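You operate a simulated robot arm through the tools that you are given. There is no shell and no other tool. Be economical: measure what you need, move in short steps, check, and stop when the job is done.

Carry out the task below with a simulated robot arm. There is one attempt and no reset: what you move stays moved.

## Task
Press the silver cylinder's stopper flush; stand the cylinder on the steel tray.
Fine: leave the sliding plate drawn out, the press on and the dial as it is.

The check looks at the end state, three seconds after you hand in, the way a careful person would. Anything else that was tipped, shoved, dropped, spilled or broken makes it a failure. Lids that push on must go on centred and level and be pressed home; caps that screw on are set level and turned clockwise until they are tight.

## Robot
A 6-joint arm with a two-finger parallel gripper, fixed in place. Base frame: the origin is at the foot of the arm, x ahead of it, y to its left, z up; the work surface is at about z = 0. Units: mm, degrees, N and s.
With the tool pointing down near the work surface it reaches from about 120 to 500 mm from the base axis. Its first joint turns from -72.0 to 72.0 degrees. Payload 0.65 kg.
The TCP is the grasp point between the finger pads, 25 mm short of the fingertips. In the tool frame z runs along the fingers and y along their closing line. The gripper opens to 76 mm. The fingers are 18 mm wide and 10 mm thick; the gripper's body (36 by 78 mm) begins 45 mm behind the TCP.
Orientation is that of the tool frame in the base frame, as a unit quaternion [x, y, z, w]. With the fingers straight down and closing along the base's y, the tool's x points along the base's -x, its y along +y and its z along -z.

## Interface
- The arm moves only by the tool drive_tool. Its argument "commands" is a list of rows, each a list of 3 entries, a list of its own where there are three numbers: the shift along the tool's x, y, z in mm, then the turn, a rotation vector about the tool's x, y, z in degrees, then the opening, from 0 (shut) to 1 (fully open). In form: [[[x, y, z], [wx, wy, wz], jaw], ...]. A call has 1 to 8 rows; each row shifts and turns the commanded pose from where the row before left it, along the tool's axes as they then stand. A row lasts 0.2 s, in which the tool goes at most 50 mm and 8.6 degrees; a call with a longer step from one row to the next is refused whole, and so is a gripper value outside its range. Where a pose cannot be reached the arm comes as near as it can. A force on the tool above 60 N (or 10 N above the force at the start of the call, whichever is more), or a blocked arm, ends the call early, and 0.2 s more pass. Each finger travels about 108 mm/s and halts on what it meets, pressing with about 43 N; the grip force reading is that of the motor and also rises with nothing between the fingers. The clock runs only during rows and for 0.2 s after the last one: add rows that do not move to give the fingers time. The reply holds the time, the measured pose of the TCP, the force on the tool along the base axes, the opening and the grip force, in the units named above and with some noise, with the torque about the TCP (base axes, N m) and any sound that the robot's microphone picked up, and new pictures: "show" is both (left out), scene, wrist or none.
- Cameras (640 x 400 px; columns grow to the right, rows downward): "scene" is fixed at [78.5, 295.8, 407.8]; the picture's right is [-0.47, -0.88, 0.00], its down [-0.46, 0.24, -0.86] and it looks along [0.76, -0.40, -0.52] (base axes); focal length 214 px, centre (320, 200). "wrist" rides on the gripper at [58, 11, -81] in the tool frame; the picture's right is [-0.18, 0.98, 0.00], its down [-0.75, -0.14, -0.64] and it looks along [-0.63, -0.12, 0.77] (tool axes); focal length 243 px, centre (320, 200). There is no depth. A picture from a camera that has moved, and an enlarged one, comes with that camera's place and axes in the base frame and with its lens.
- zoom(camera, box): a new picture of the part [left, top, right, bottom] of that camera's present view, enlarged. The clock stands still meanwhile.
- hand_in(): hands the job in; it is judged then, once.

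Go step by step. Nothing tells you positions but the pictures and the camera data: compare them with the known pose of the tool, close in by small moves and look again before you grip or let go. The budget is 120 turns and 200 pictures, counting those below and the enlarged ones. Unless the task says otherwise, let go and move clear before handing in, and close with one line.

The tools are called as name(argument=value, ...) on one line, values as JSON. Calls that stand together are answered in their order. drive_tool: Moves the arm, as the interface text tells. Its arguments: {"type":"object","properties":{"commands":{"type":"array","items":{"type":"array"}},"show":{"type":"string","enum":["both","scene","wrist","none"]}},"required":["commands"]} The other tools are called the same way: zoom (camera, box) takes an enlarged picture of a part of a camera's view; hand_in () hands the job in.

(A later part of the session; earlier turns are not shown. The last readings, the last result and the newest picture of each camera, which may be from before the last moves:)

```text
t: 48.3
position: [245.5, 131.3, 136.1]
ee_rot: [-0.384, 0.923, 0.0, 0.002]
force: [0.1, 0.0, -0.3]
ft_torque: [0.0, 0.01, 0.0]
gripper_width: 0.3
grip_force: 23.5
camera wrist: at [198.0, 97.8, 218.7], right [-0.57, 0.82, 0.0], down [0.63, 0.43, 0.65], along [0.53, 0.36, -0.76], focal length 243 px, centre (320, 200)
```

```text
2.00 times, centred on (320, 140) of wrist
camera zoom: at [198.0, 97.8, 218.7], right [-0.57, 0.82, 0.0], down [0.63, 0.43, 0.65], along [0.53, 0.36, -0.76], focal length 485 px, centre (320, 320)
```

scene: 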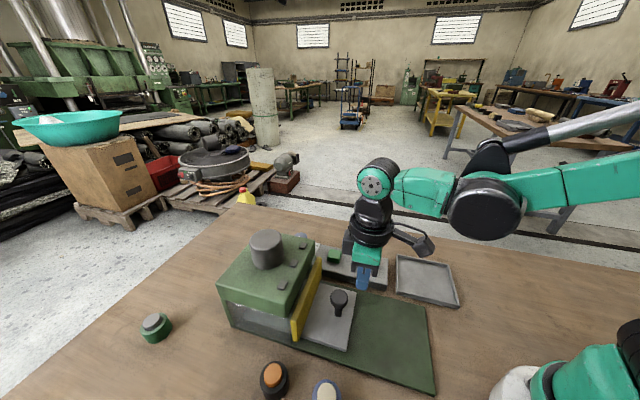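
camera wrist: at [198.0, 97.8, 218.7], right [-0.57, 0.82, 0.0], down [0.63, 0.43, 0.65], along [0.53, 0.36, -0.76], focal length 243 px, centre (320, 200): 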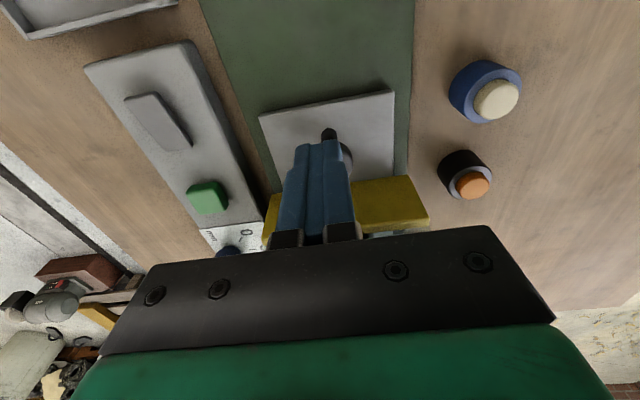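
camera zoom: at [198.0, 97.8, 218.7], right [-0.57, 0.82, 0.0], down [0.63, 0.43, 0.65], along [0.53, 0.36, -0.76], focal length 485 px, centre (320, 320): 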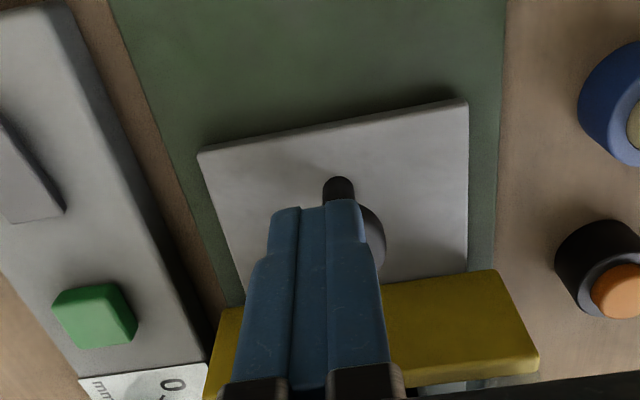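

Aligned behind the knob, about 40 mm off centre. I'll descend and push forward gently.

drive_tool(commands=[[[0, 0, 40], [0, 0, 0], 0], [[0, 0, 29], [0, 0, 0], 0], [[-11, 0, 0], [0, 0, 0], 0], [[-2, 0, 0], [0, 0, 0], 0], [[-2, 0, 0], [0, 0, 0], 0], [[-1, 0, 0], [0, 0, 0], 0], [[0, 0, 0], [0, 0, 0], 0]], show="none")

```text
t: 49.9
position: [254.6, 137.4, 68.6]
ee_rot: [-0.382, 0.924, -0.003, -0.006]
force: [-6.4, -6.1, 1.5]
ft_torque: [-0.05, -0.02, 0.03]
gripper_width: 0.0
grip_force: 24.0
stopped in row 7: the force on the tool passed its limit at 61 N (the readings are from after the stop); the commanded pose is now the measured one
```

It pushed to 61 N and is firmly at the stop. I'll rise and look at the gap.

drive_tool(commands=[[[1, 0, 0], [0, 0, 0], 0], [[0, 0, -40], [0, 0, 0], 0], [[0, 0, -40], [0, 0, 0], 0], [[0, 0, -40], [0, 0, 0], 0], [[0, 0, 0], [0, 0, 0], 0]], show="both")

zoom(camera="scene", box=[210, 215, 410, 350])

```text
t: 51.1
position: [255.1, 140.5, 189.0]
ee_rot: [-0.382, 0.924, -0.003, -0.005]
force: [-0.2, -0.6, 0.3]
ft_torque: [0.0, 0.02, -0.01]
gripper_width: 0.0
grip_force: 23.6
camera wrist: at [207.5, 107.2, 271.7], right [-0.56, 0.83, 0.0], down [0.64, 0.44, 0.63], along [0.53, 0.36, -0.77], focal length 243 px, centre (320, 200)
```

scene: 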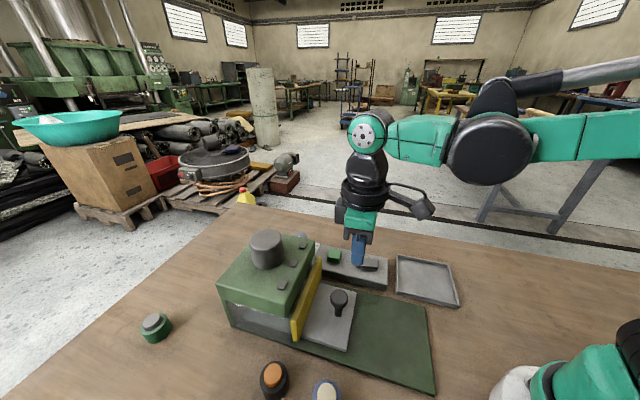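
wrist: 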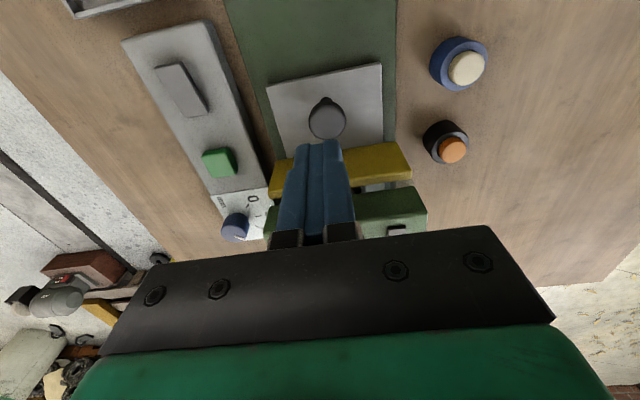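

```text
2.96 times, centred on (310, 282) of scene
camera zoom: at [78.5, 295.8, 407.8], right [-0.47, -0.88, 0.0], down [-0.46, 0.24, -0.86], along [0.76, -0.4, -0.52], focal length 636 px, centre (350, -44)
```

zoom: 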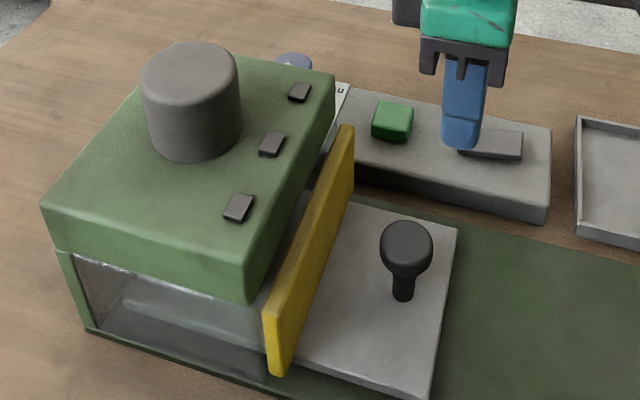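

The guard did not move, so the plate is truly at its stop. I'll retry the green button now that the plate is fully home, keeping the fingers down a moment longer.

drive_tool(commands=[[[-13, -30, 0], [0, 0, 0], 0], [[-13, -30, 0], [0, 0, 0], 0], [[-13, -35, 0], [0, 0, 0], 0], [[-18, -30, 0], [0, 0, 0], 0], [[0, 0, 30], [0, 0, 0], 0], [[0, 0, 30], [0, 0, 0], 0], [[0, 0, 0], [0, 0, 0], 0]], show="wrist")

```text
t: 52.7
position: [382.2, 90.7, 127.6]
ee_rot: [-0.382, 0.924, -0.003, -0.005]
force: [0.7, -0.9, -0.2]
ft_torque: [-0.02, -0.01, -0.02]
gripper_width: 0.1
grip_force: 24.0
camera wrist: at [335.2, 56.9, 210.5], right [-0.56, 0.83, 0.0], down [0.64, 0.44, 0.63], along [0.53, 0.36, -0.77], focal length 243 px, centre (320, 200)
```

wrist: 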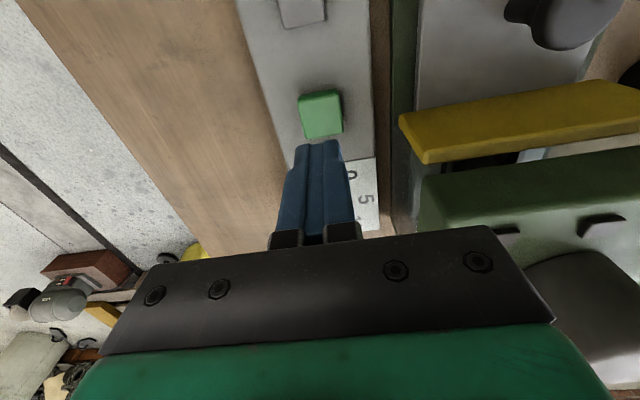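

drive_tool(commands=[[[-3, 0, 30], [0, 0, 0], 0], [[0, 0, 30], [0, 0, 0], 0], [[0, 0, 8], [0, 0, 0], 0], [[0, 0, 3.5], [0, 0, 0], 0], [[0, 0, 0], [0, 0, 0], 0], [[0, 0, 0], [0, 0, 0], 0]], show="scene")

drive_tool(commands=[[[0, 0, -20], [0, 0, 0], 0], [[0, 0, -30], [0, 0, 0], 0], [[0, 0, 0], [0, 0, 0], 0], [[0, 0, 0], [0, 0, 0], 0]], show="scene")

```text
t: 54.1
position: [385.2, 90.5, 57.2]
ee_rot: [-0.381, 0.924, -0.004, -0.006]
force: [-1.9, -5.8, 12.8]
ft_torque: [-0.07, 0.0, -0.04]
gripper_width: 0.0
grip_force: 23.6
heard: click
```

scene: 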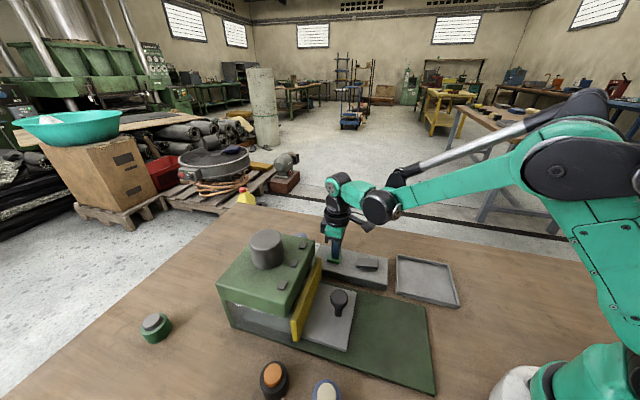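

```text
t: 55.1
position: [386.2, 91.5, 109.4]
ee_rot: [-0.382, 0.924, -0.003, -0.005]
force: [-0.3, -0.5, 0.1]
ft_torque: [-0.03, -0.01, 0.01]
gripper_width: 0.2
grip_force: 24.1
```

scene: 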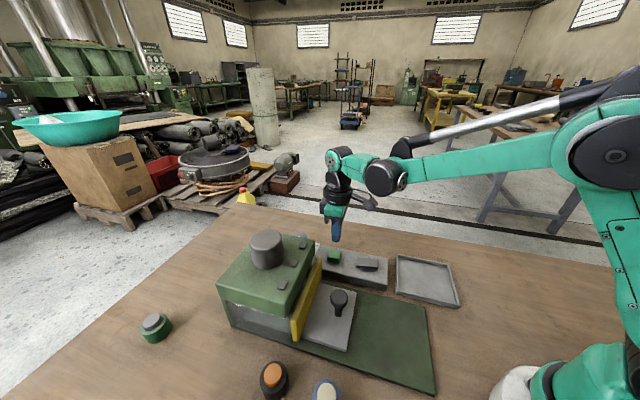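

Still only a click. I'll inspect the guard/wall contact and the rocker again at high zoom.

zoom(camera="scene", box=[270, 290, 330, 350])

zoom(camera="scene", box=[320, 240, 400, 300])

zoom(camera="wrist", box=[390, 60, 640, 220])

```text
6.67 times, centred on (300, 320) of scene
camera zoom: at [78.5, 295.8, 407.8], right [-0.47, -0.88, 0.0], down [-0.46, 0.24, -0.86], along [0.76, -0.4, -0.52], focal length 1430 px, centre (453, -600)
```

zoom: 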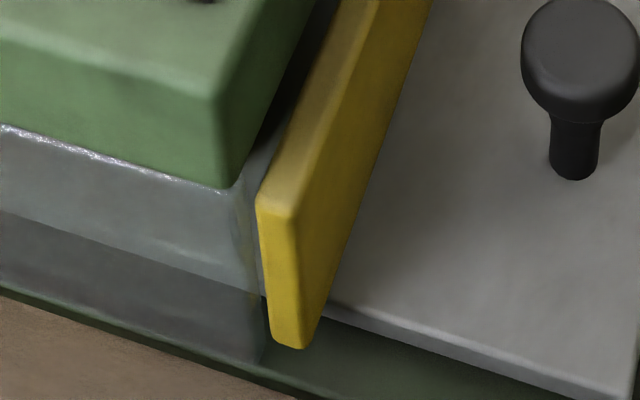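

```text
6.67 times, centred on (360, 270) of scene
camera zoom: at [78.5, 295.8, 407.8], right [-0.47, -0.88, 0.0], down [-0.46, 0.24, -0.86], along [0.76, -0.4, -0.52], focal length 1430 px, centre (53, -267)
```

zoom: 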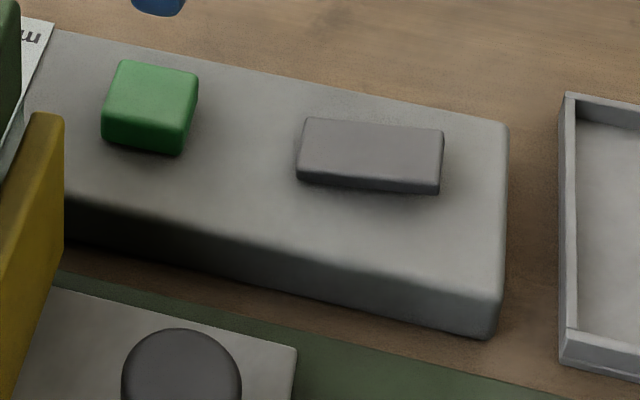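

```text
2.50 times, centred on (515, 140) of wrist
camera zoom: at [338.6, 59.5, 191.0], right [-0.56, 0.83, 0.0], down [0.64, 0.44, 0.63], along [0.52, 0.36, -0.77], focal length 606 px, centre (-168, 350)
```

zoom: 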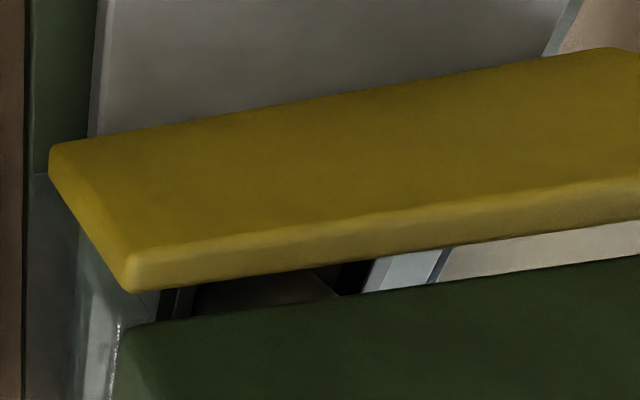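

I'll compare with the earlier view at exactly the same zoom box.

zoom(camera="scene", box=[210, 220, 370, 370])

```text
2.67 times, centred on (290, 295) of scene
camera zoom: at [78.5, 295.8, 407.8], right [-0.47, -0.88, 0.0], down [-0.46, 0.24, -0.86], along [0.76, -0.4, -0.52], focal length 572 px, centre (400, -53)
```

zoom: 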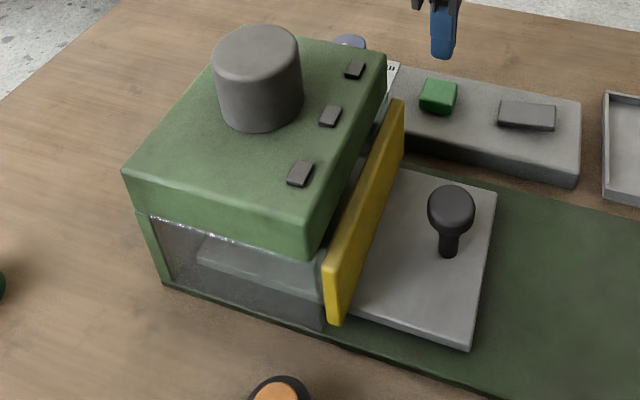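

The plate sits at exactly the same stop as before, so it is home; the remaining unknown is the rocker. I'll press its other, now raised, end and watch and listen.

drive_tool(commands=[[[44, 0, 0], [0, 0, 0], 0], [[43, 0, 0], [0, 0, 0], 0], [[0, 0, 25], [0, 0, 0], 0], [[0, 0, 0], [0, 0, 0], 0]], show="both")

zoom(camera="scene", box=[310, 220, 410, 300])

```text
t: 56.1
position: [323.7, 31.5, 84.3]
ee_rot: [-0.382, 0.924, -0.003, -0.005]
force: [-0.2, 0.1, 0.2]
ft_torque: [0.02, 0.02, -0.01]
gripper_width: 0.2
grip_force: 23.7
camera wrist: at [275.2, -2.1, 166.6], right [-0.56, 0.83, 0.0], down [0.64, 0.44, 0.63], along [0.53, 0.36, -0.77], focal length 243 px, centre (320, 200)
```

scene: 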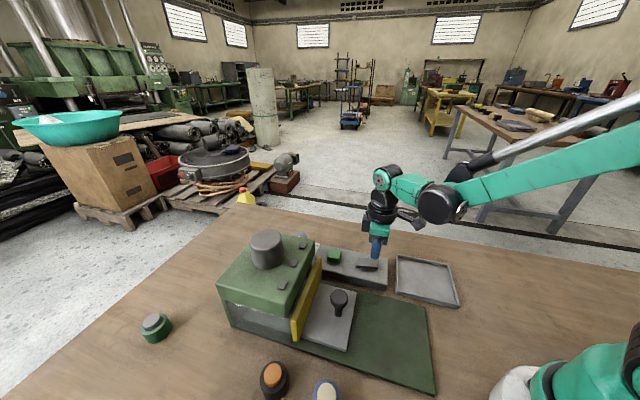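
wrist: 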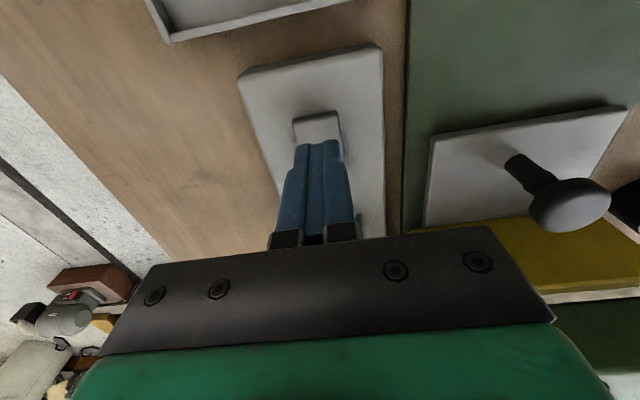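

```text
5.00 times, centred on (360, 260) of scene
camera zoom: at [78.5, 295.8, 407.8], right [-0.47, -0.88, 0.0], down [-0.46, 0.24, -0.86], along [0.76, -0.4, -0.52], focal length 1072 px, centre (120, -100)
```

zoom: 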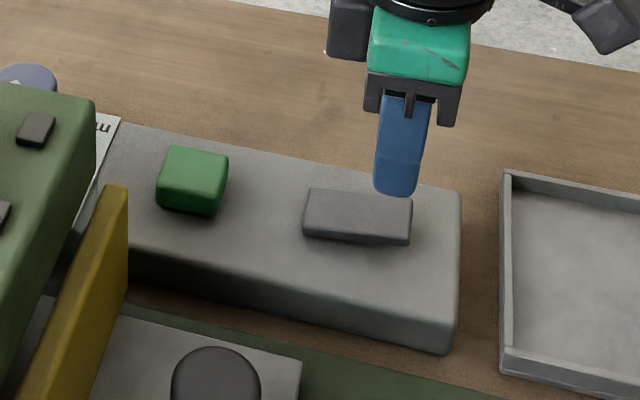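

drive_tool(commands=[[[1, 1, 14], [0, 0, 0], 0], [[0, 0, 4], [0, 0, 0], 0], [[0, 0, 3], [0, 0, 0], 0], [[0, 0, 2], [0, 0, 0], 0], [[0, 0, 0], [0, 0, 0], 0]], show="scene")

drive_tool(commands=[[[0, 0, -20], [0, 0, 0], 0], [[0, 0, -25], [0, 0, 0], 0], [[0, 0, 0], [0, 0, 0], 0]], show="scene")

zoom(camera="scene", box=[210, 215, 410, 350])

```text
t: 57.3
position: [321.6, 31.2, 59.6]
ee_rot: [-0.382, 0.924, -0.004, -0.005]
force: [0.9, -0.9, -0.6]
ft_torque: [0.01, -0.01, 0.04]
gripper_width: 0.0
grip_force: 23.9
```

scene: 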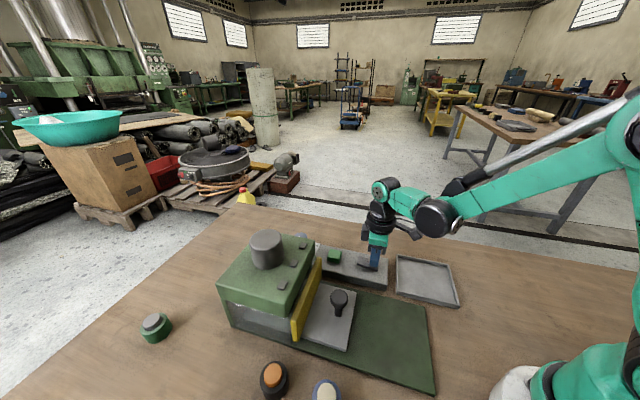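

```text
t: 58.1
position: [322.0, 30.4, 106.1]
ee_rot: [-0.382, 0.924, -0.003, -0.006]
force: [0.6, 0.1, 0.5]
ft_torque: [0.02, -0.02, 0.01]
gripper_width: 0.2
grip_force: 23.3
```

scene: 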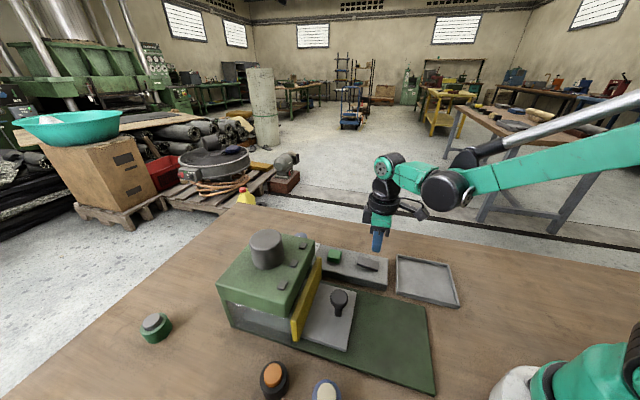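

```text
2.96 times, centred on (310, 282) of scene
camera zoom: at [78.5, 295.8, 407.8], right [-0.47, -0.88, 0.0], down [-0.46, 0.24, -0.86], along [0.76, -0.4, -0.52], focal length 636 px, centre (350, -44)
```

zoom: 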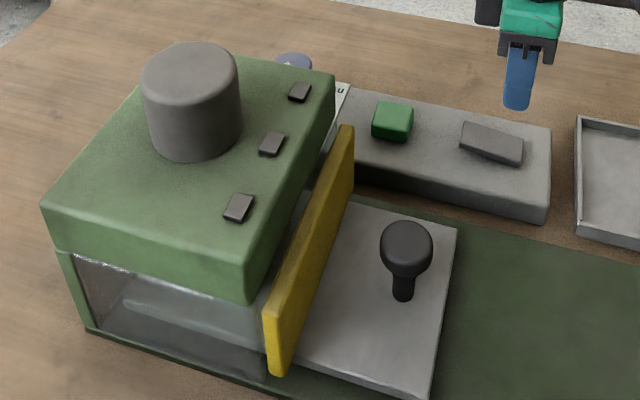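

The rocker is back to its first state with no lamp change. I'll press green again in this state.

drive_tool(commands=[[[-44, 0, 0], [0, 0, 0], 0], [[-43, 0, 0], [0, 0, 0], 0], [[0, 0, 30], [0, 0, 0], 0], [[0, 0, 15], [0, 0, 0], 0], [[0, 0, 3], [0, 0, 0], 0], [[0, 0, 2], [0, 0, 0], 0], [[0, 0, 0], [0, 0, 0], 0]], show="scene")

drive_tool(commands=[[[0, 0, -20], [0, 0, 0], 0], [[0, 0, -30], [0, 0, 0], 0], [[0, 0, 0], [0, 0, 0], 0], [[0, 0, 0], [0, 0, 0], 0]], show="scene")

zoom(camera="scene", box=[210, 215, 410, 350])

```text
t: 59.7
position: [383.0, 91.9, 54.7]
ee_rot: [-0.382, 0.924, -0.004, -0.005]
force: [5.5, -5.1, 28.8]
ft_torque: [-0.05, -0.23, -0.01]
gripper_width: 0.0
grip_force: 23.7
heard: click
```

scene: 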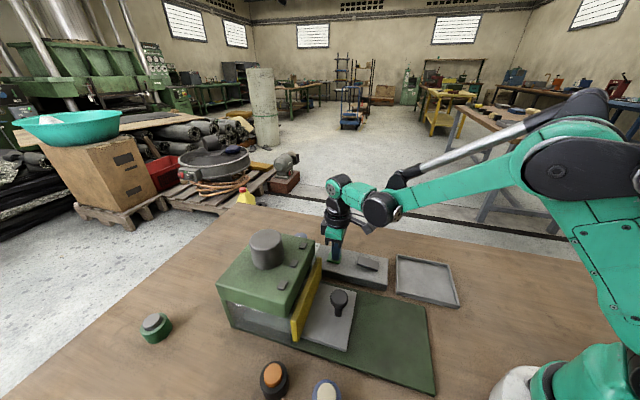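

```text
t: 60.7
position: [382.7, 92.3, 104.7]
ee_rot: [-0.383, 0.924, -0.003, -0.005]
force: [0.4, 0.2, 0.1]
ft_torque: [0.03, -0.01, 0.03]
gripper_width: 0.0
grip_force: 23.4
```

scene: 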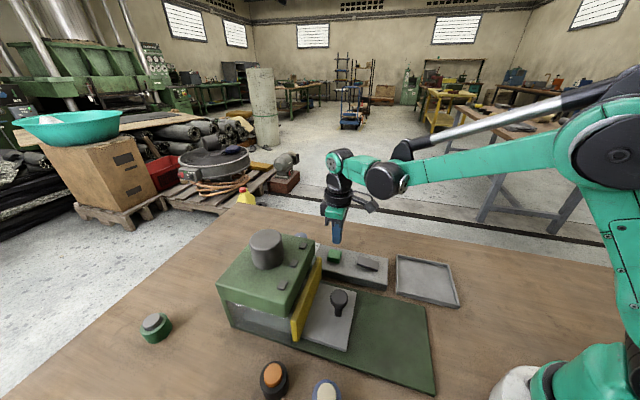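

```text
2.96 times, centred on (310, 282) of scene
camera zoom: at [78.5, 295.8, 407.8], right [-0.47, -0.88, 0.0], down [-0.46, 0.24, -0.86], along [0.76, -0.4, -0.52], focal length 636 px, centre (350, -44)
```

zoom: 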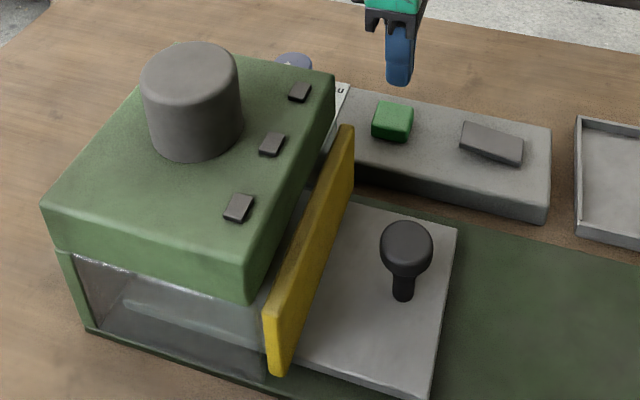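

No change. Perhaps the button must be held, so I'll hold it down for about 1.5 s and listen.

drive_tool(commands=[[[0, 0, 40], [0, 0, 0], 0], [[0, 0, 8], [0, 0, 0], 0], [[0, 0, 2], [0, 0, 0], 0], [[0, 0, 0], [0, 0, 0], 0], [[0, 0, 0], [0, 0, 0], 0], [[0, 0, 0], [0, 0, 0], 0], [[0, 0, 0], [0, 0, 0], 0], [[0, 0, 0], [0, 0, 0], 0]], show="scene")

zoom(camera="scene", box=[210, 215, 410, 350])

```text
t: 62.5
position: [382.5, 92.2, 55.5]
ee_rot: [-0.382, 0.924, -0.003, -0.005]
force: [-12.8, -3.9, 32.3]
ft_torque: [-0.02, 0.22, 0.01]
gripper_width: 0.1
grip_force: 23.2
heard: click
```

scene: 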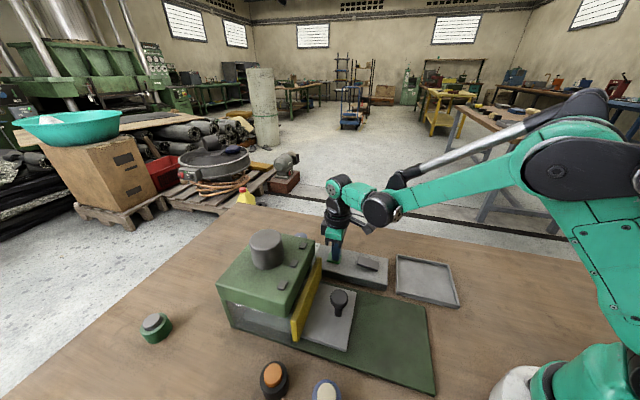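

```text
2.96 times, centred on (310, 282) of scene
camera zoom: at [78.4, 295.8, 407.9], right [-0.47, -0.88, 0.0], down [-0.46, 0.24, -0.86], along [0.76, -0.4, -0.52], focal length 636 px, centre (350, -44)
```

zoom: 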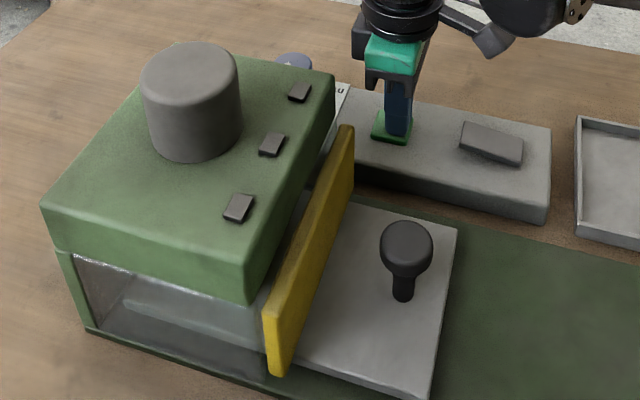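

Nothing runs. I'll draw the plate back out to inspect the cylinder and see what limits the travel. First I go to the knob, levelling a 0.7° tilt on the way.

drive_tool(commands=[[[0, 0, -40], [0, 0, 0], 0.3], [[0, 0, -45], [0, -0.66, 0], 0.6], [[9, 31, 0], [0, 0, 0], 0.75], [[8, 31, 0], [0, 0, 0], 0.75], [[8, 31, 0], [0, 0, 0], 0.75], [[8, 31, 0], [0, 0, 0], 0.75], [[0, 0, 0], [0, 0, 0], 0.75]], show="wrist")

zoom(camera="wrist", box=[200, 60, 440, 240])

```text
t: 64.1
position: [270.9, 158.5, 138.6]
ee_rot: [-0.382, 0.924, -0.001, 0.0]
force: [-0.9, 0.3, 0.1]
ft_torque: [0.0, -0.01, -0.01]
gripper_width: 56.8
grip_force: 0.0
camera wrist: at [222.8, 124.4, 221.0], right [-0.56, 0.83, 0.0], down [0.63, 0.43, 0.64], along [0.53, 0.36, -0.77], focal length 243 px, centre (320, 200)
```

wrist: 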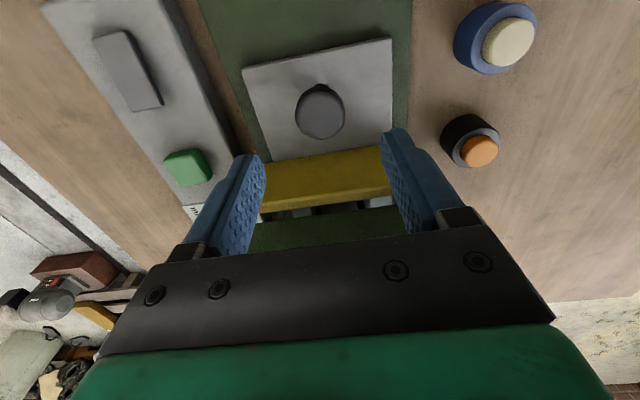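

```text
2.22 times, centred on (320, 150) of wrist
camera zoom: at [222.8, 124.4, 221.0], right [-0.56, 0.83, 0.0], down [0.63, 0.43, 0.64], along [0.53, 0.36, -0.77], focal length 539 px, centre (320, 311)
```

zoom: 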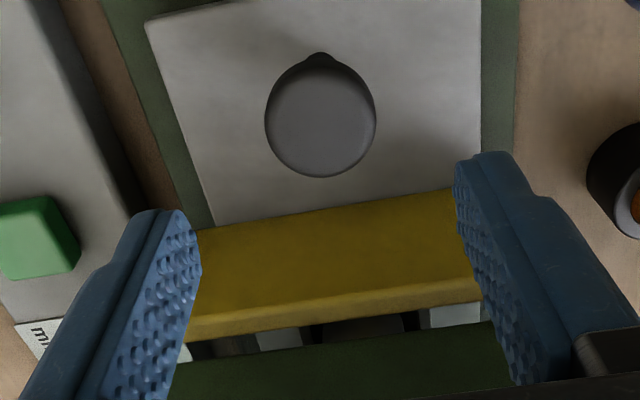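

Centred over the knob. I'll descend, grip, then try one firm push with the grip before drawing out.

drive_tool(commands=[[[0, 0, 40], [0, 0, 0], 0.75], [[0, 0, 36], [0, 0, 0], 0.75], [[0, 0, 0], [0, 0, 0], 0.6], [[0, 0, 0], [0, 0, 0], 0.45], [[0, 0, 0], [0, 0, 0], 0.3], [[0, 0, 0], [0, 0, 0], 0.3]], show="none")

drive_tool(commands=[[[-2, 0, 0], [0, 0, 0], 0.3], [[-2, 0, 0], [0, 0, 0], 0.3], [[0, 0, 0], [0, 0, 0], 0.3]], show="none")

```text
t: 65.5
position: [273.0, 157.4, 63.0]
ee_rot: [-0.383, 0.924, 0.0, 0.0]
force: [-11.2, 10.7, -7.2]
ft_torque: [-0.07, -0.08, -0.03]
gripper_width: 35.2
grip_force: 8.6
```

```text
t: 66.3
position: [275.7, 159.2, 63.1]
ee_rot: [-0.383, 0.924, 0.0, -0.001]
force: [-16.3, 6.5, -1.2]
ft_torque: [-0.05, 0.05, 0.04]
gripper_width: 35.3
grip_force: 7.9
```

Grip looks weak, so I'll tighten it and draw the plate out a little.

drive_tool(commands=[[[0, 0, 0], [0, 0, 0], 0], [[0, 0, 0], [0, 0, 0], 0], [[3, 0, 0], [0, 0, 0], 0], [[3, 0, 0], [0, 0, 0], 0], [[4, 0, 0], [0, 0, 0], 0], [[0, 0, 0], [0, 0, 0], 0]], show="both")

```text
t: 67.7
position: [267.5, 154.4, 63.0]
ee_rot: [-0.384, 0.923, 0.004, -0.001]
force: [-34.8, 33.5, -16.7]
ft_torque: [0.02, -0.16, -0.39]
gripper_width: 31.0
grip_force: 44.5
camera wrist: at [219.6, 120.1, 145.1], right [-0.57, 0.82, 0.01], down [0.63, 0.43, 0.64], along [0.53, 0.37, -0.77], focal length 243 px, centre (320, 200)
```

scene: 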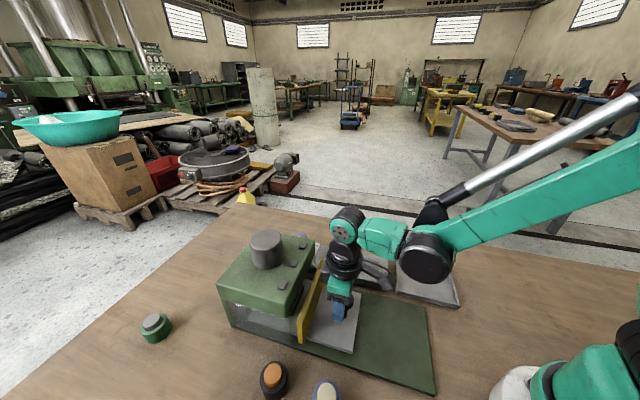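
wrist: 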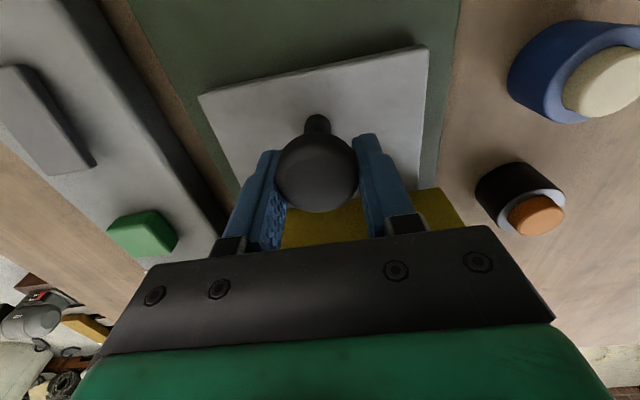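

A side load of about 48 N shows a lateral misalignment. I'll trim +1.6 mm, then push in fully once more with good alignment.

drive_tool(commands=[[[0, 1.6, 0.3], [0, 0, 0], 0], [[-3, 0, 0], [0, 0, 0], 0], [[-3, 0, 0], [0, 0, 0], 0], [[-3, 0, 0], [0, 0, 0], 0], [[-2, 0, 0], [0, 0, 0], 0], [[0, 0, 0], [0, 0, 0], 0]], show="scene")

zoom(camera="scene", box=[210, 220, 370, 370])

```text
t: 69.1
position: [273.0, 161.2, 63.5]
ee_rot: [-0.382, 0.924, -0.001, -0.001]
force: [-26.5, 4.7, -14.8]
ft_torque: [0.6, -0.48, -0.16]
gripper_width: 31.2
grip_force: 44.1
```

scene: 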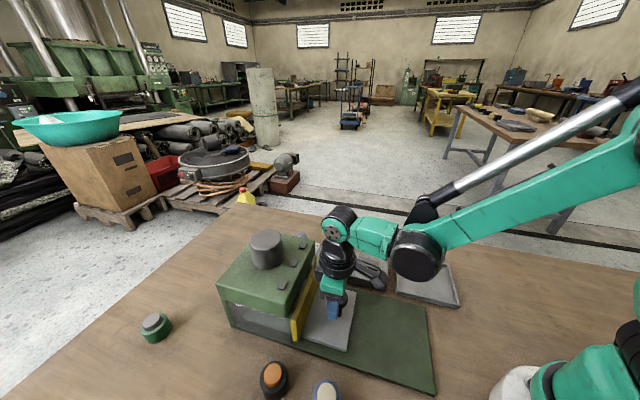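

```text
2.67 times, centred on (290, 295) of scene
camera zoom: at [78.5, 295.8, 407.8], right [-0.47, -0.88, 0.0], down [-0.46, 0.24, -0.86], along [0.76, -0.4, -0.52], focal length 572 px, centre (400, -53)
```

zoom: 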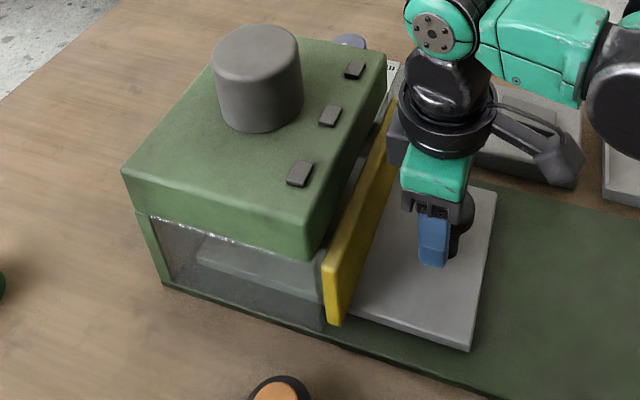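

Same stop position. Now I'll draw it out in stages.

drive_tool(commands=[[[2, 0.7, 0.3], [0, 0, 0], 0], [[6, 0, 0], [0, 0, 0], 0], [[8, 0, 0], [0, 0, 0], 0], [[8, 0, 0], [0, 0, 0], 0], [[8, 0, 0], [0, 0, 0], 0], [[4, 0, 0], [0, 0, 0], 0], [[0, 0, 0], [0, 0, 0], 0]], show="none")

drive_tool(commands=[[[6, 0, 0], [0, 0, 0], 0], [[8, 0, 0], [0, 0, 0], 0], [[8, 0, 0], [0, 0, 0], 0], [[8, 0, 0], [0, 0, 0], 0], [[8, 0, 0], [0, 0, 0], 0], [[4, 0, 0], [0, 0, 0], 0], [[0, 0, 0], [0, 0, 0], 0]], show="scene")

```text
t: 70.7
position: [249.7, 136.7, 62.4]
ee_rot: [-0.382, 0.924, 0.0, 0.0]
force: [-4.0, 4.3, 2.9]
ft_torque: [0.3, -0.2, -0.11]
gripper_width: 31.1
grip_force: 44.1
```

```text
t: 72.3
position: [220.5, 106.6, 63.3]
ee_rot: [-0.382, 0.924, -0.001, 0.001]
force: [2.0, -4.1, -38.3]
ft_torque: [0.35, -0.29, 0.04]
gripper_width: 31.2
grip_force: 45.2
```

scene: 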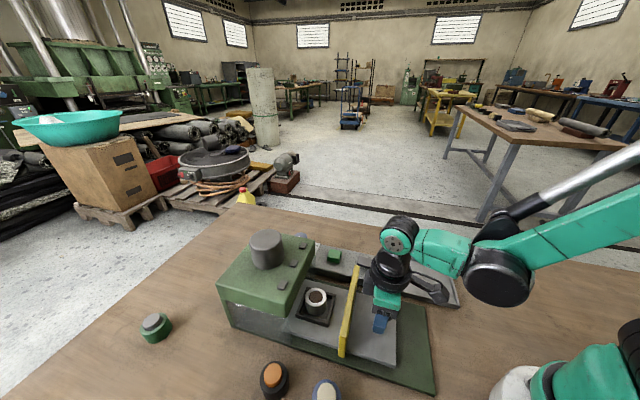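

zoom(camera="scene", box=[285, 270, 355, 335])

```text
6.15 times, centred on (320, 302) of scene
camera zoom: at [78.6, 295.9, 407.8], right [-0.47, -0.88, 0.0], down [-0.46, 0.24, -0.86], along [0.75, -0.4, -0.52], focal length 1320 px, centre (320, -431)
```

zoom: 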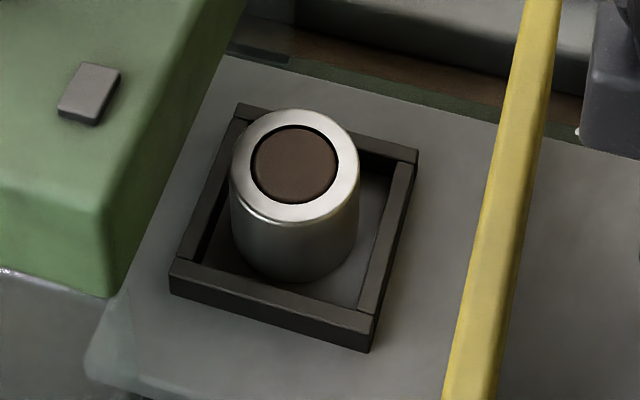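

The stopper is pressed in: the press did run, silently. It looks flush. I'll draw the plate out the rest of the way.

drive_tool(commands=[[[6, 0, 0.8], [0, 0, 0], 0], [[8, 0, 0], [0, 0, 0], 0], [[8, 0, 0], [0, 0, 0], 0], [[8, 0, 0], [0, 0, 0], 0], [[8, 0, 0], [0, 0, 0], 0], [[4, 0, 0], [0, 0, 0], 0], [[0, 0, 0], [0, 0, 0], 0]], show="none")

drive_tool(commands=[[[0, 0, 0], [0, 0, 0], 0.3], [[0, 0, 0], [0, 0, 0], 0.5], [[0, 0, 0], [0, 0, 0], 0.75], [[0, 0, 0], [0, 0, 0], 0.75], [[0, 0, -40], [0, 0, 0], 0.75], [[0, 0, -45], [0, 0, 0], 0.75], [[0, 0, 0], [0, 0, 0], 0.75]], show="both")

zoom(camera="scene", box=[290, 270, 390, 350])

```text
t: 73.9
position: [189.6, 76.6, 62.3]
ee_rot: [-0.382, 0.924, -0.001, 0.0]
force: [4.4, -4.7, -5.5]
ft_torque: [0.19, -0.25, 0.08]
gripper_width: 31.2
grip_force: 45.0
```

```text
t: 75.5
position: [192.6, 76.9, 148.0]
ee_rot: [-0.382, 0.924, 0.0, 0.0]
force: [-0.2, -0.1, 0.1]
ft_torque: [-0.01, -0.01, 0.01]
gripper_width: 57.2
grip_force: 0.1
camera wrist: at [144.2, 43.1, 229.9], right [-0.56, 0.83, 0.0], down [0.63, 0.43, 0.64], along [0.53, 0.36, -0.77], focal length 243 px, centre (320, 200)
```

scene: 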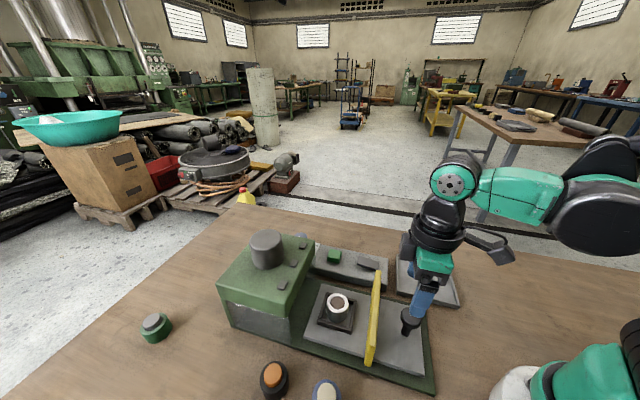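
wrist: 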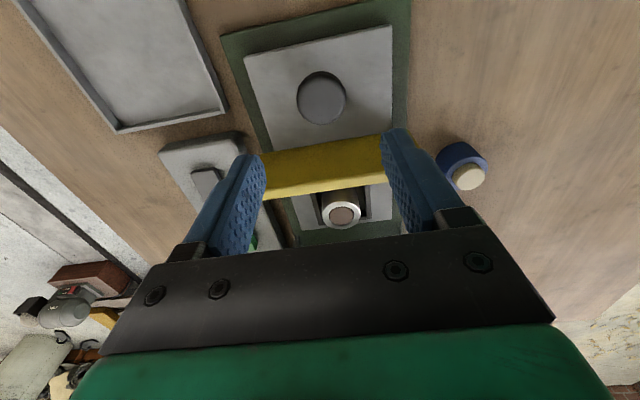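

```text
5.00 times, centred on (340, 310) of scene
camera zoom: at [78.5, 295.8, 407.8], right [-0.47, -0.88, 0.0], down [-0.46, 0.24, -0.86], along [0.76, -0.4, -0.52], focal length 1072 px, centre (220, -350)
```

zoom: 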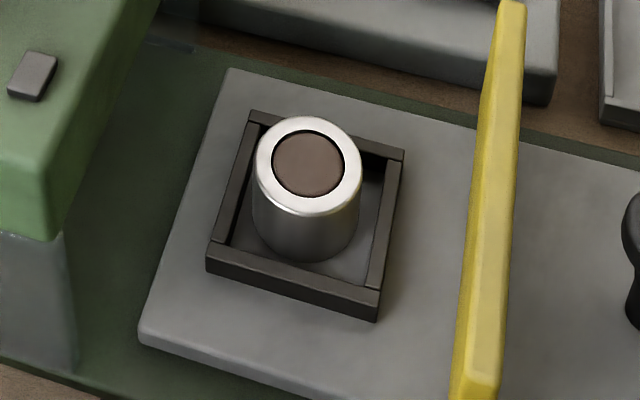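

The plate is out far enough, with the cylinder now at about (270,158). I'll move above it for a close look at the stopper and alignment.

drive_tool(commands=[[[-38, 0.8, 0], [0, 0, 0], 0.75], [[-38, 0.9, 0], [0, 0, 0], 0.75], [[-36, 0.9, 0], [0, 0, 0], 0.75], [[0, 0, 35], [0, 0, 0], 0.75], [[0, 0, 0], [0, 0, 0], 0.75]], show="wrist")

zoom(camera="wrist", box=[240, 70, 400, 190])

```text
t: 76.7
position: [266.0, 159.0, 112.1]
ee_rot: [-0.382, 0.924, -0.001, 0.0]
force: [0.5, -0.4, 0.2]
ft_torque: [0.01, 0.02, 0.0]
gripper_width: 57.3
grip_force: 0.1
camera wrist: at [217.8, 125.9, 195.3], right [-0.56, 0.83, 0.0], down [0.63, 0.43, 0.64], along [0.53, 0.36, -0.77], focal length 243 px, centre (320, 200)
```

wrist: 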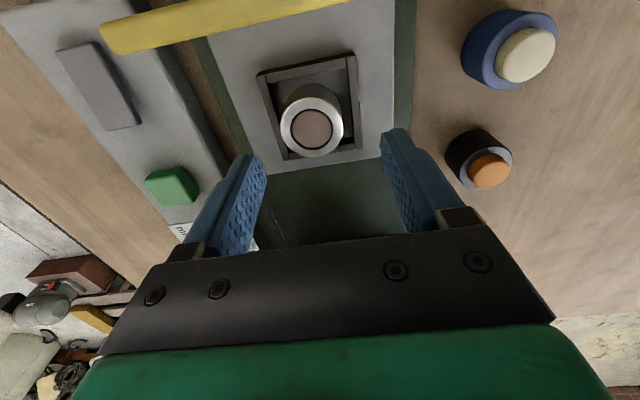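

```text
3.33 times, centred on (320, 130) of wrist
camera zoom: at [217.8, 125.9, 195.3], right [-0.56, 0.83, 0.0], down [0.63, 0.43, 0.64], along [0.53, 0.36, -0.77], focal length 809 px, centre (320, 433)
```

zoom: 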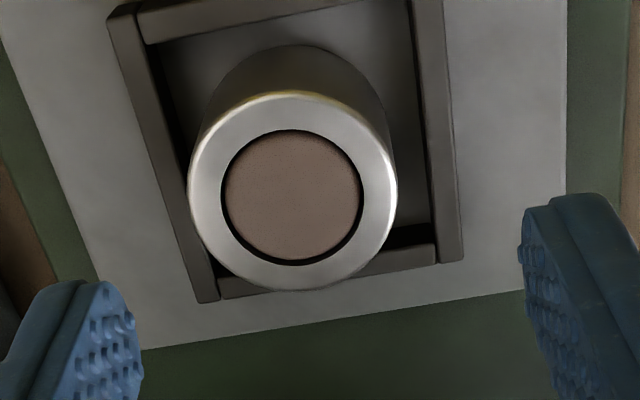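

The stopper is flush. I'll align over the cylinder at (272.5,156.4) and descend to grip.

drive_tool(commands=[[[-2.8, -6.4, 0], [0, 0, 0], 0.75], [[0, 0, 25], [0, 0, 0], 0.75], [[0, 0, 0], [0, 0, 0], 0.75]], show="wrist")

zoom(camera="wrist", box=[220, 70, 420, 220])

```text
t: 77.5
position: [273.1, 155.6, 88.2]
ee_rot: [-0.383, 0.924, 0.0, 0.0]
force: [0.0, 0.0, 0.2]
ft_torque: [-0.03, 0.02, -0.01]
gripper_width: 57.3
grip_force: 0.1
camera wrist: at [224.7, 121.9, 169.9], right [-0.56, 0.83, 0.0], down [0.63, 0.43, 0.64], along [0.53, 0.36, -0.77], focal length 243 px, centre (320, 200)
```

wrist: 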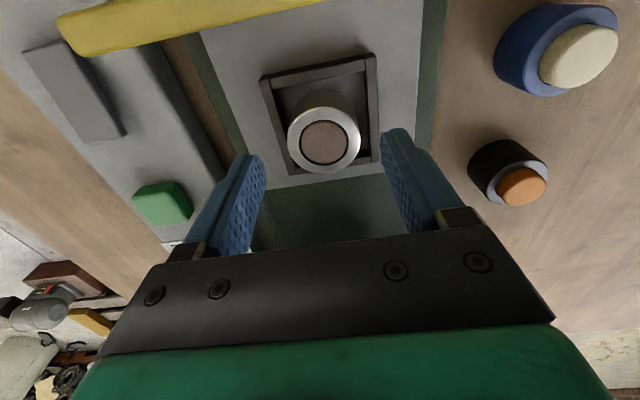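

```text
2.67 times, centred on (320, 145) of wrist
camera zoom: at [224.7, 121.9, 169.9], right [-0.56, 0.83, 0.0], down [0.63, 0.43, 0.64], along [0.53, 0.36, -0.77], focal length 647 px, centre (320, 347)
```

zoom: 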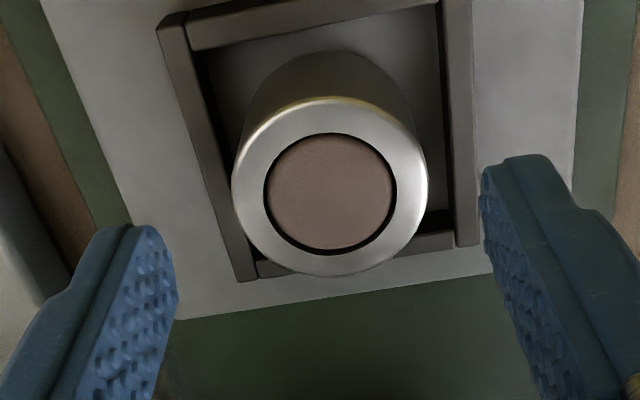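

drive_tool(commands=[[[0, 1.2, 15], [0, 0, 0], 0.75], [[0, 0, 14.5], [0, 0, 0], 0.75], [[0, 0, 0], [0, 0, 0], 0.6], [[0, 0, 0], [0, 0, 0], 0.45], [[0, 0, 0], [0, 0, 0], 0.3], [[0, 0, 0], [0, 0, 0], 0.3], [[0, 0, 0], [0, 0, 0], 0.3]], show="wrist")

```text
t: 79.1
position: [273.1, 157.8, 58.0]
ee_rot: [-0.383, 0.924, -0.001, 0.0]
force: [0.0, -0.4, -0.1]
ft_torque: [-0.02, 0.02, -0.02]
gripper_width: 39.0
grip_force: 43.3
camera wrist: at [224.8, 123.8, 140.2], right [-0.56, 0.83, 0.0], down [0.63, 0.43, 0.64], along [0.53, 0.36, -0.77], focal length 243 px, centre (320, 200)
```

wrist: 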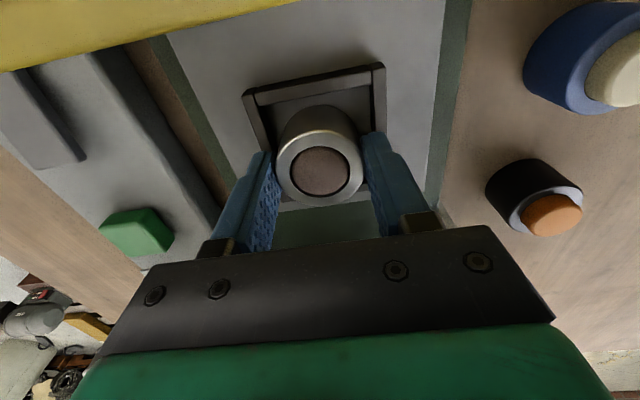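

Gripped at 39 mm. I'll lift straight up and carry it toward the tray.

drive_tool(commands=[[[0, 0, -12], [0, 0, 0], 0.3], [[0, 0, -40], [0, 0, 0], 0.3], [[0, 0, -45], [0, 0, 0], 0.3], [[29, -23, 0], [0, 0, 0], 0.3], [[29, -23, 0], [0, 0, 0], 0.3], [[29, -23, 0], [0, 0, 0], 0.3], [[29, -23, 0], [0, 0, 0], 0.3], [[29, -23, 0], [0, 0, 0], 0.3]], show="both")

zoom(camera="wrist", box=[240, 90, 400, 210])

```text
t: 80.9
position: [250.0, -27.1, 154.6]
ee_rot: [-0.382, 0.924, -0.001, 0.001]
force: [-0.1, 0.5, -1.8]
ft_torque: [-0.01, -0.01, -0.02]
gripper_width: 39.2
grip_force: 42.7
camera wrist: at [202.5, -59.8, 237.1], right [-0.56, 0.83, 0.0], down [0.63, 0.43, 0.64], along [0.53, 0.36, -0.77], focal length 243 px, centre (320, 200)
```

scene: 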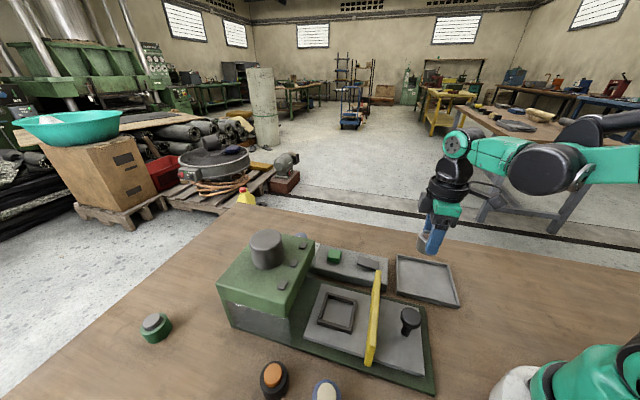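
wrist: 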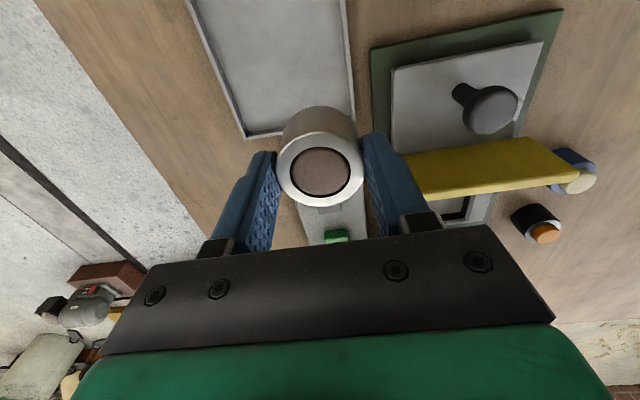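

```text
3.33 times, centred on (320, 150) of wrist
camera zoom: at [202.5, -59.8, 237.1], right [-0.56, 0.83, 0.0], down [0.63, 0.43, 0.64], along [0.53, 0.36, -0.77], focal length 809 px, centre (320, 367)
```

zoom: 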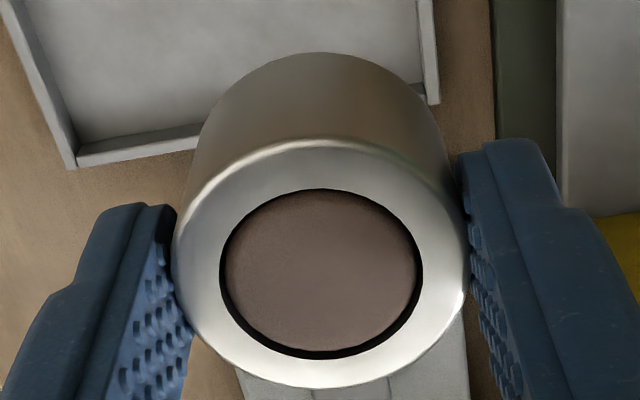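

The stopper is flush as far as I can see. The tray centre is about (252,-64); I'll move over it and lower partway.

drive_tool(commands=[[[12, -13.5, 0], [0, 0, 0], 0.3], [[12, -13.5, 0], [0, 0, 0], 0.3], [[0, 0, 35], [0, 0, 0], 0.3], [[0, 0, 35], [0, 0, 0], 0.3], [[0, 0, 0], [0, 0, 0], 0.3]], show="both")

zoom(camera="scene", box=[370, 230, 490, 320])

```text
t: 82.1
position: [254.8, -62.0, 83.6]
ee_rot: [-0.383, 0.924, 0.0, 0.0]
force: [0.7, -0.5, -1.7]
ft_torque: [0.02, 0.03, 0.0]
gripper_width: 38.8
grip_force: 42.6
camera wrist: at [205.9, -95.7, 166.5], right [-0.56, 0.83, 0.0], down [0.63, 0.43, 0.64], along [0.53, 0.36, -0.77], focal length 243 px, centre (320, 200)
```

scene: 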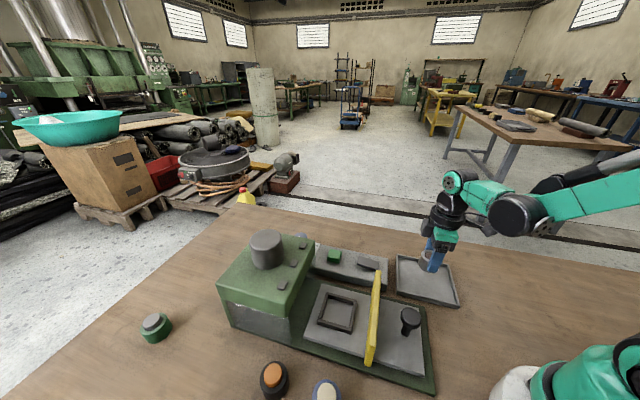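
wrist: 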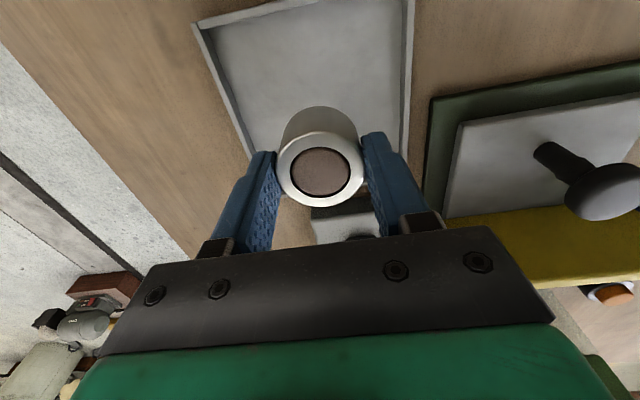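

```text
4.44 times, centred on (430, 275) of scene
camera zoom: at [78.5, 295.8, 407.8], right [-0.47, -0.88, 0.0], down [-0.46, 0.24, -0.86], along [0.76, -0.4, -0.52], focal length 953 px, centre (-169, -133)
```

zoom: 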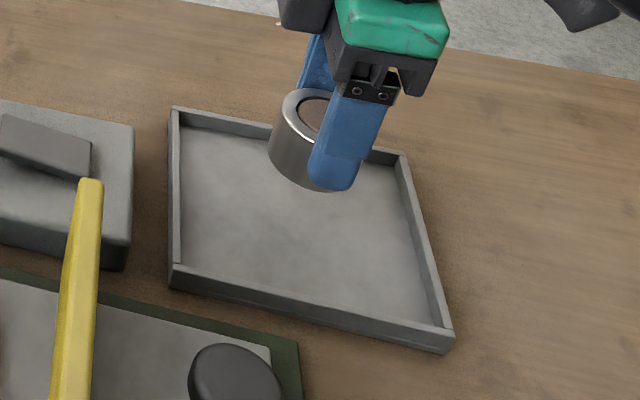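

Cylinder is over the tray centre within a few mm. I'll lower gently to contact.

drive_tool(commands=[[[3, -1, 20], [0, 0, 0], 0.3], [[0, 0, 15], [0, 0, 0], 0.3], [[0, 0, 2.5], [0, 0, 0], 0.3], [[0, 0, 0], [0, 0, 0], 0.3]], show="wrist")

```text
t: 83.1
position: [252.8, -66.8, 47.6]
ee_rot: [-0.382, 0.924, 0.0, 0.001]
force: [0.0, -0.1, -2.0]
ft_torque: [-0.02, 0.0, 0.02]
gripper_width: 38.9
grip_force: 43.1
camera wrist: at [204.3, -99.5, 129.1], right [-0.56, 0.83, 0.0], down [0.63, 0.43, 0.64], along [0.53, 0.36, -0.77], focal length 243 px, centre (320, 200)
```

wrist: 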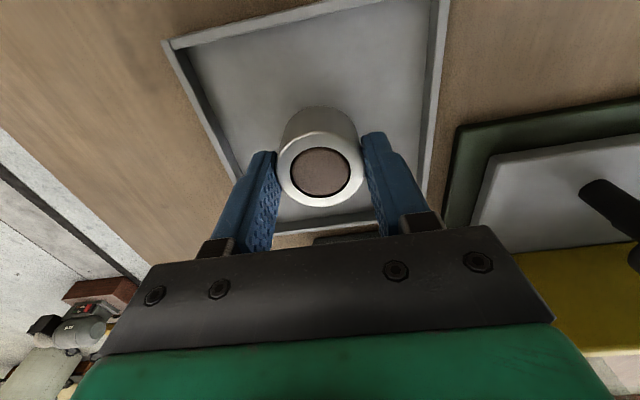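

drive_tool(commands=[[[0, 0, 1.5], [0, 0, 0], 0.3], [[0, 0, 1], [0, 0, 0], 0.3], [[0, 0, 0], [0, 0, 0], 0.3]], show="none")

```text
t: 83.9
position: [251.9, -65.7, 44.6]
ee_rot: [-0.382, 0.924, -0.001, 0.0]
force: [0.1, 0.5, -1.9]
ft_torque: [-0.02, -0.01, 0.0]
gripper_width: 38.9
grip_force: 42.9
```

drive_tool(commands=[[[0, 0, 1], [0, 0, 0], 0.3], [[0, 0, 0], [0, 0, 0], 0.3]], show="none")

drive_tool(commands=[[[0, 0, 0.8], [0, 0, 0], 0.3], [[0, 0, 0], [0, 0, 0], 0.3]], show="none")

```text
t: 84.5
position: [252.6, -66.1, 45.1]
ee_rot: [-0.383, 0.924, -0.001, 0.0]
force: [0.1, 0.0, -1.2]
ft_torque: [-0.01, -0.01, 0.02]
gripper_width: 38.8
grip_force: 42.8
```

```text
t: 85.1
position: [252.2, -65.9, 43.5]
ee_rot: [-0.381, 0.924, 0.0, 0.001]
force: [-0.2, 0.3, -1.7]
ft_torque: [0.0, -0.01, -0.03]
gripper_width: 38.9
grip_force: 43.1
```

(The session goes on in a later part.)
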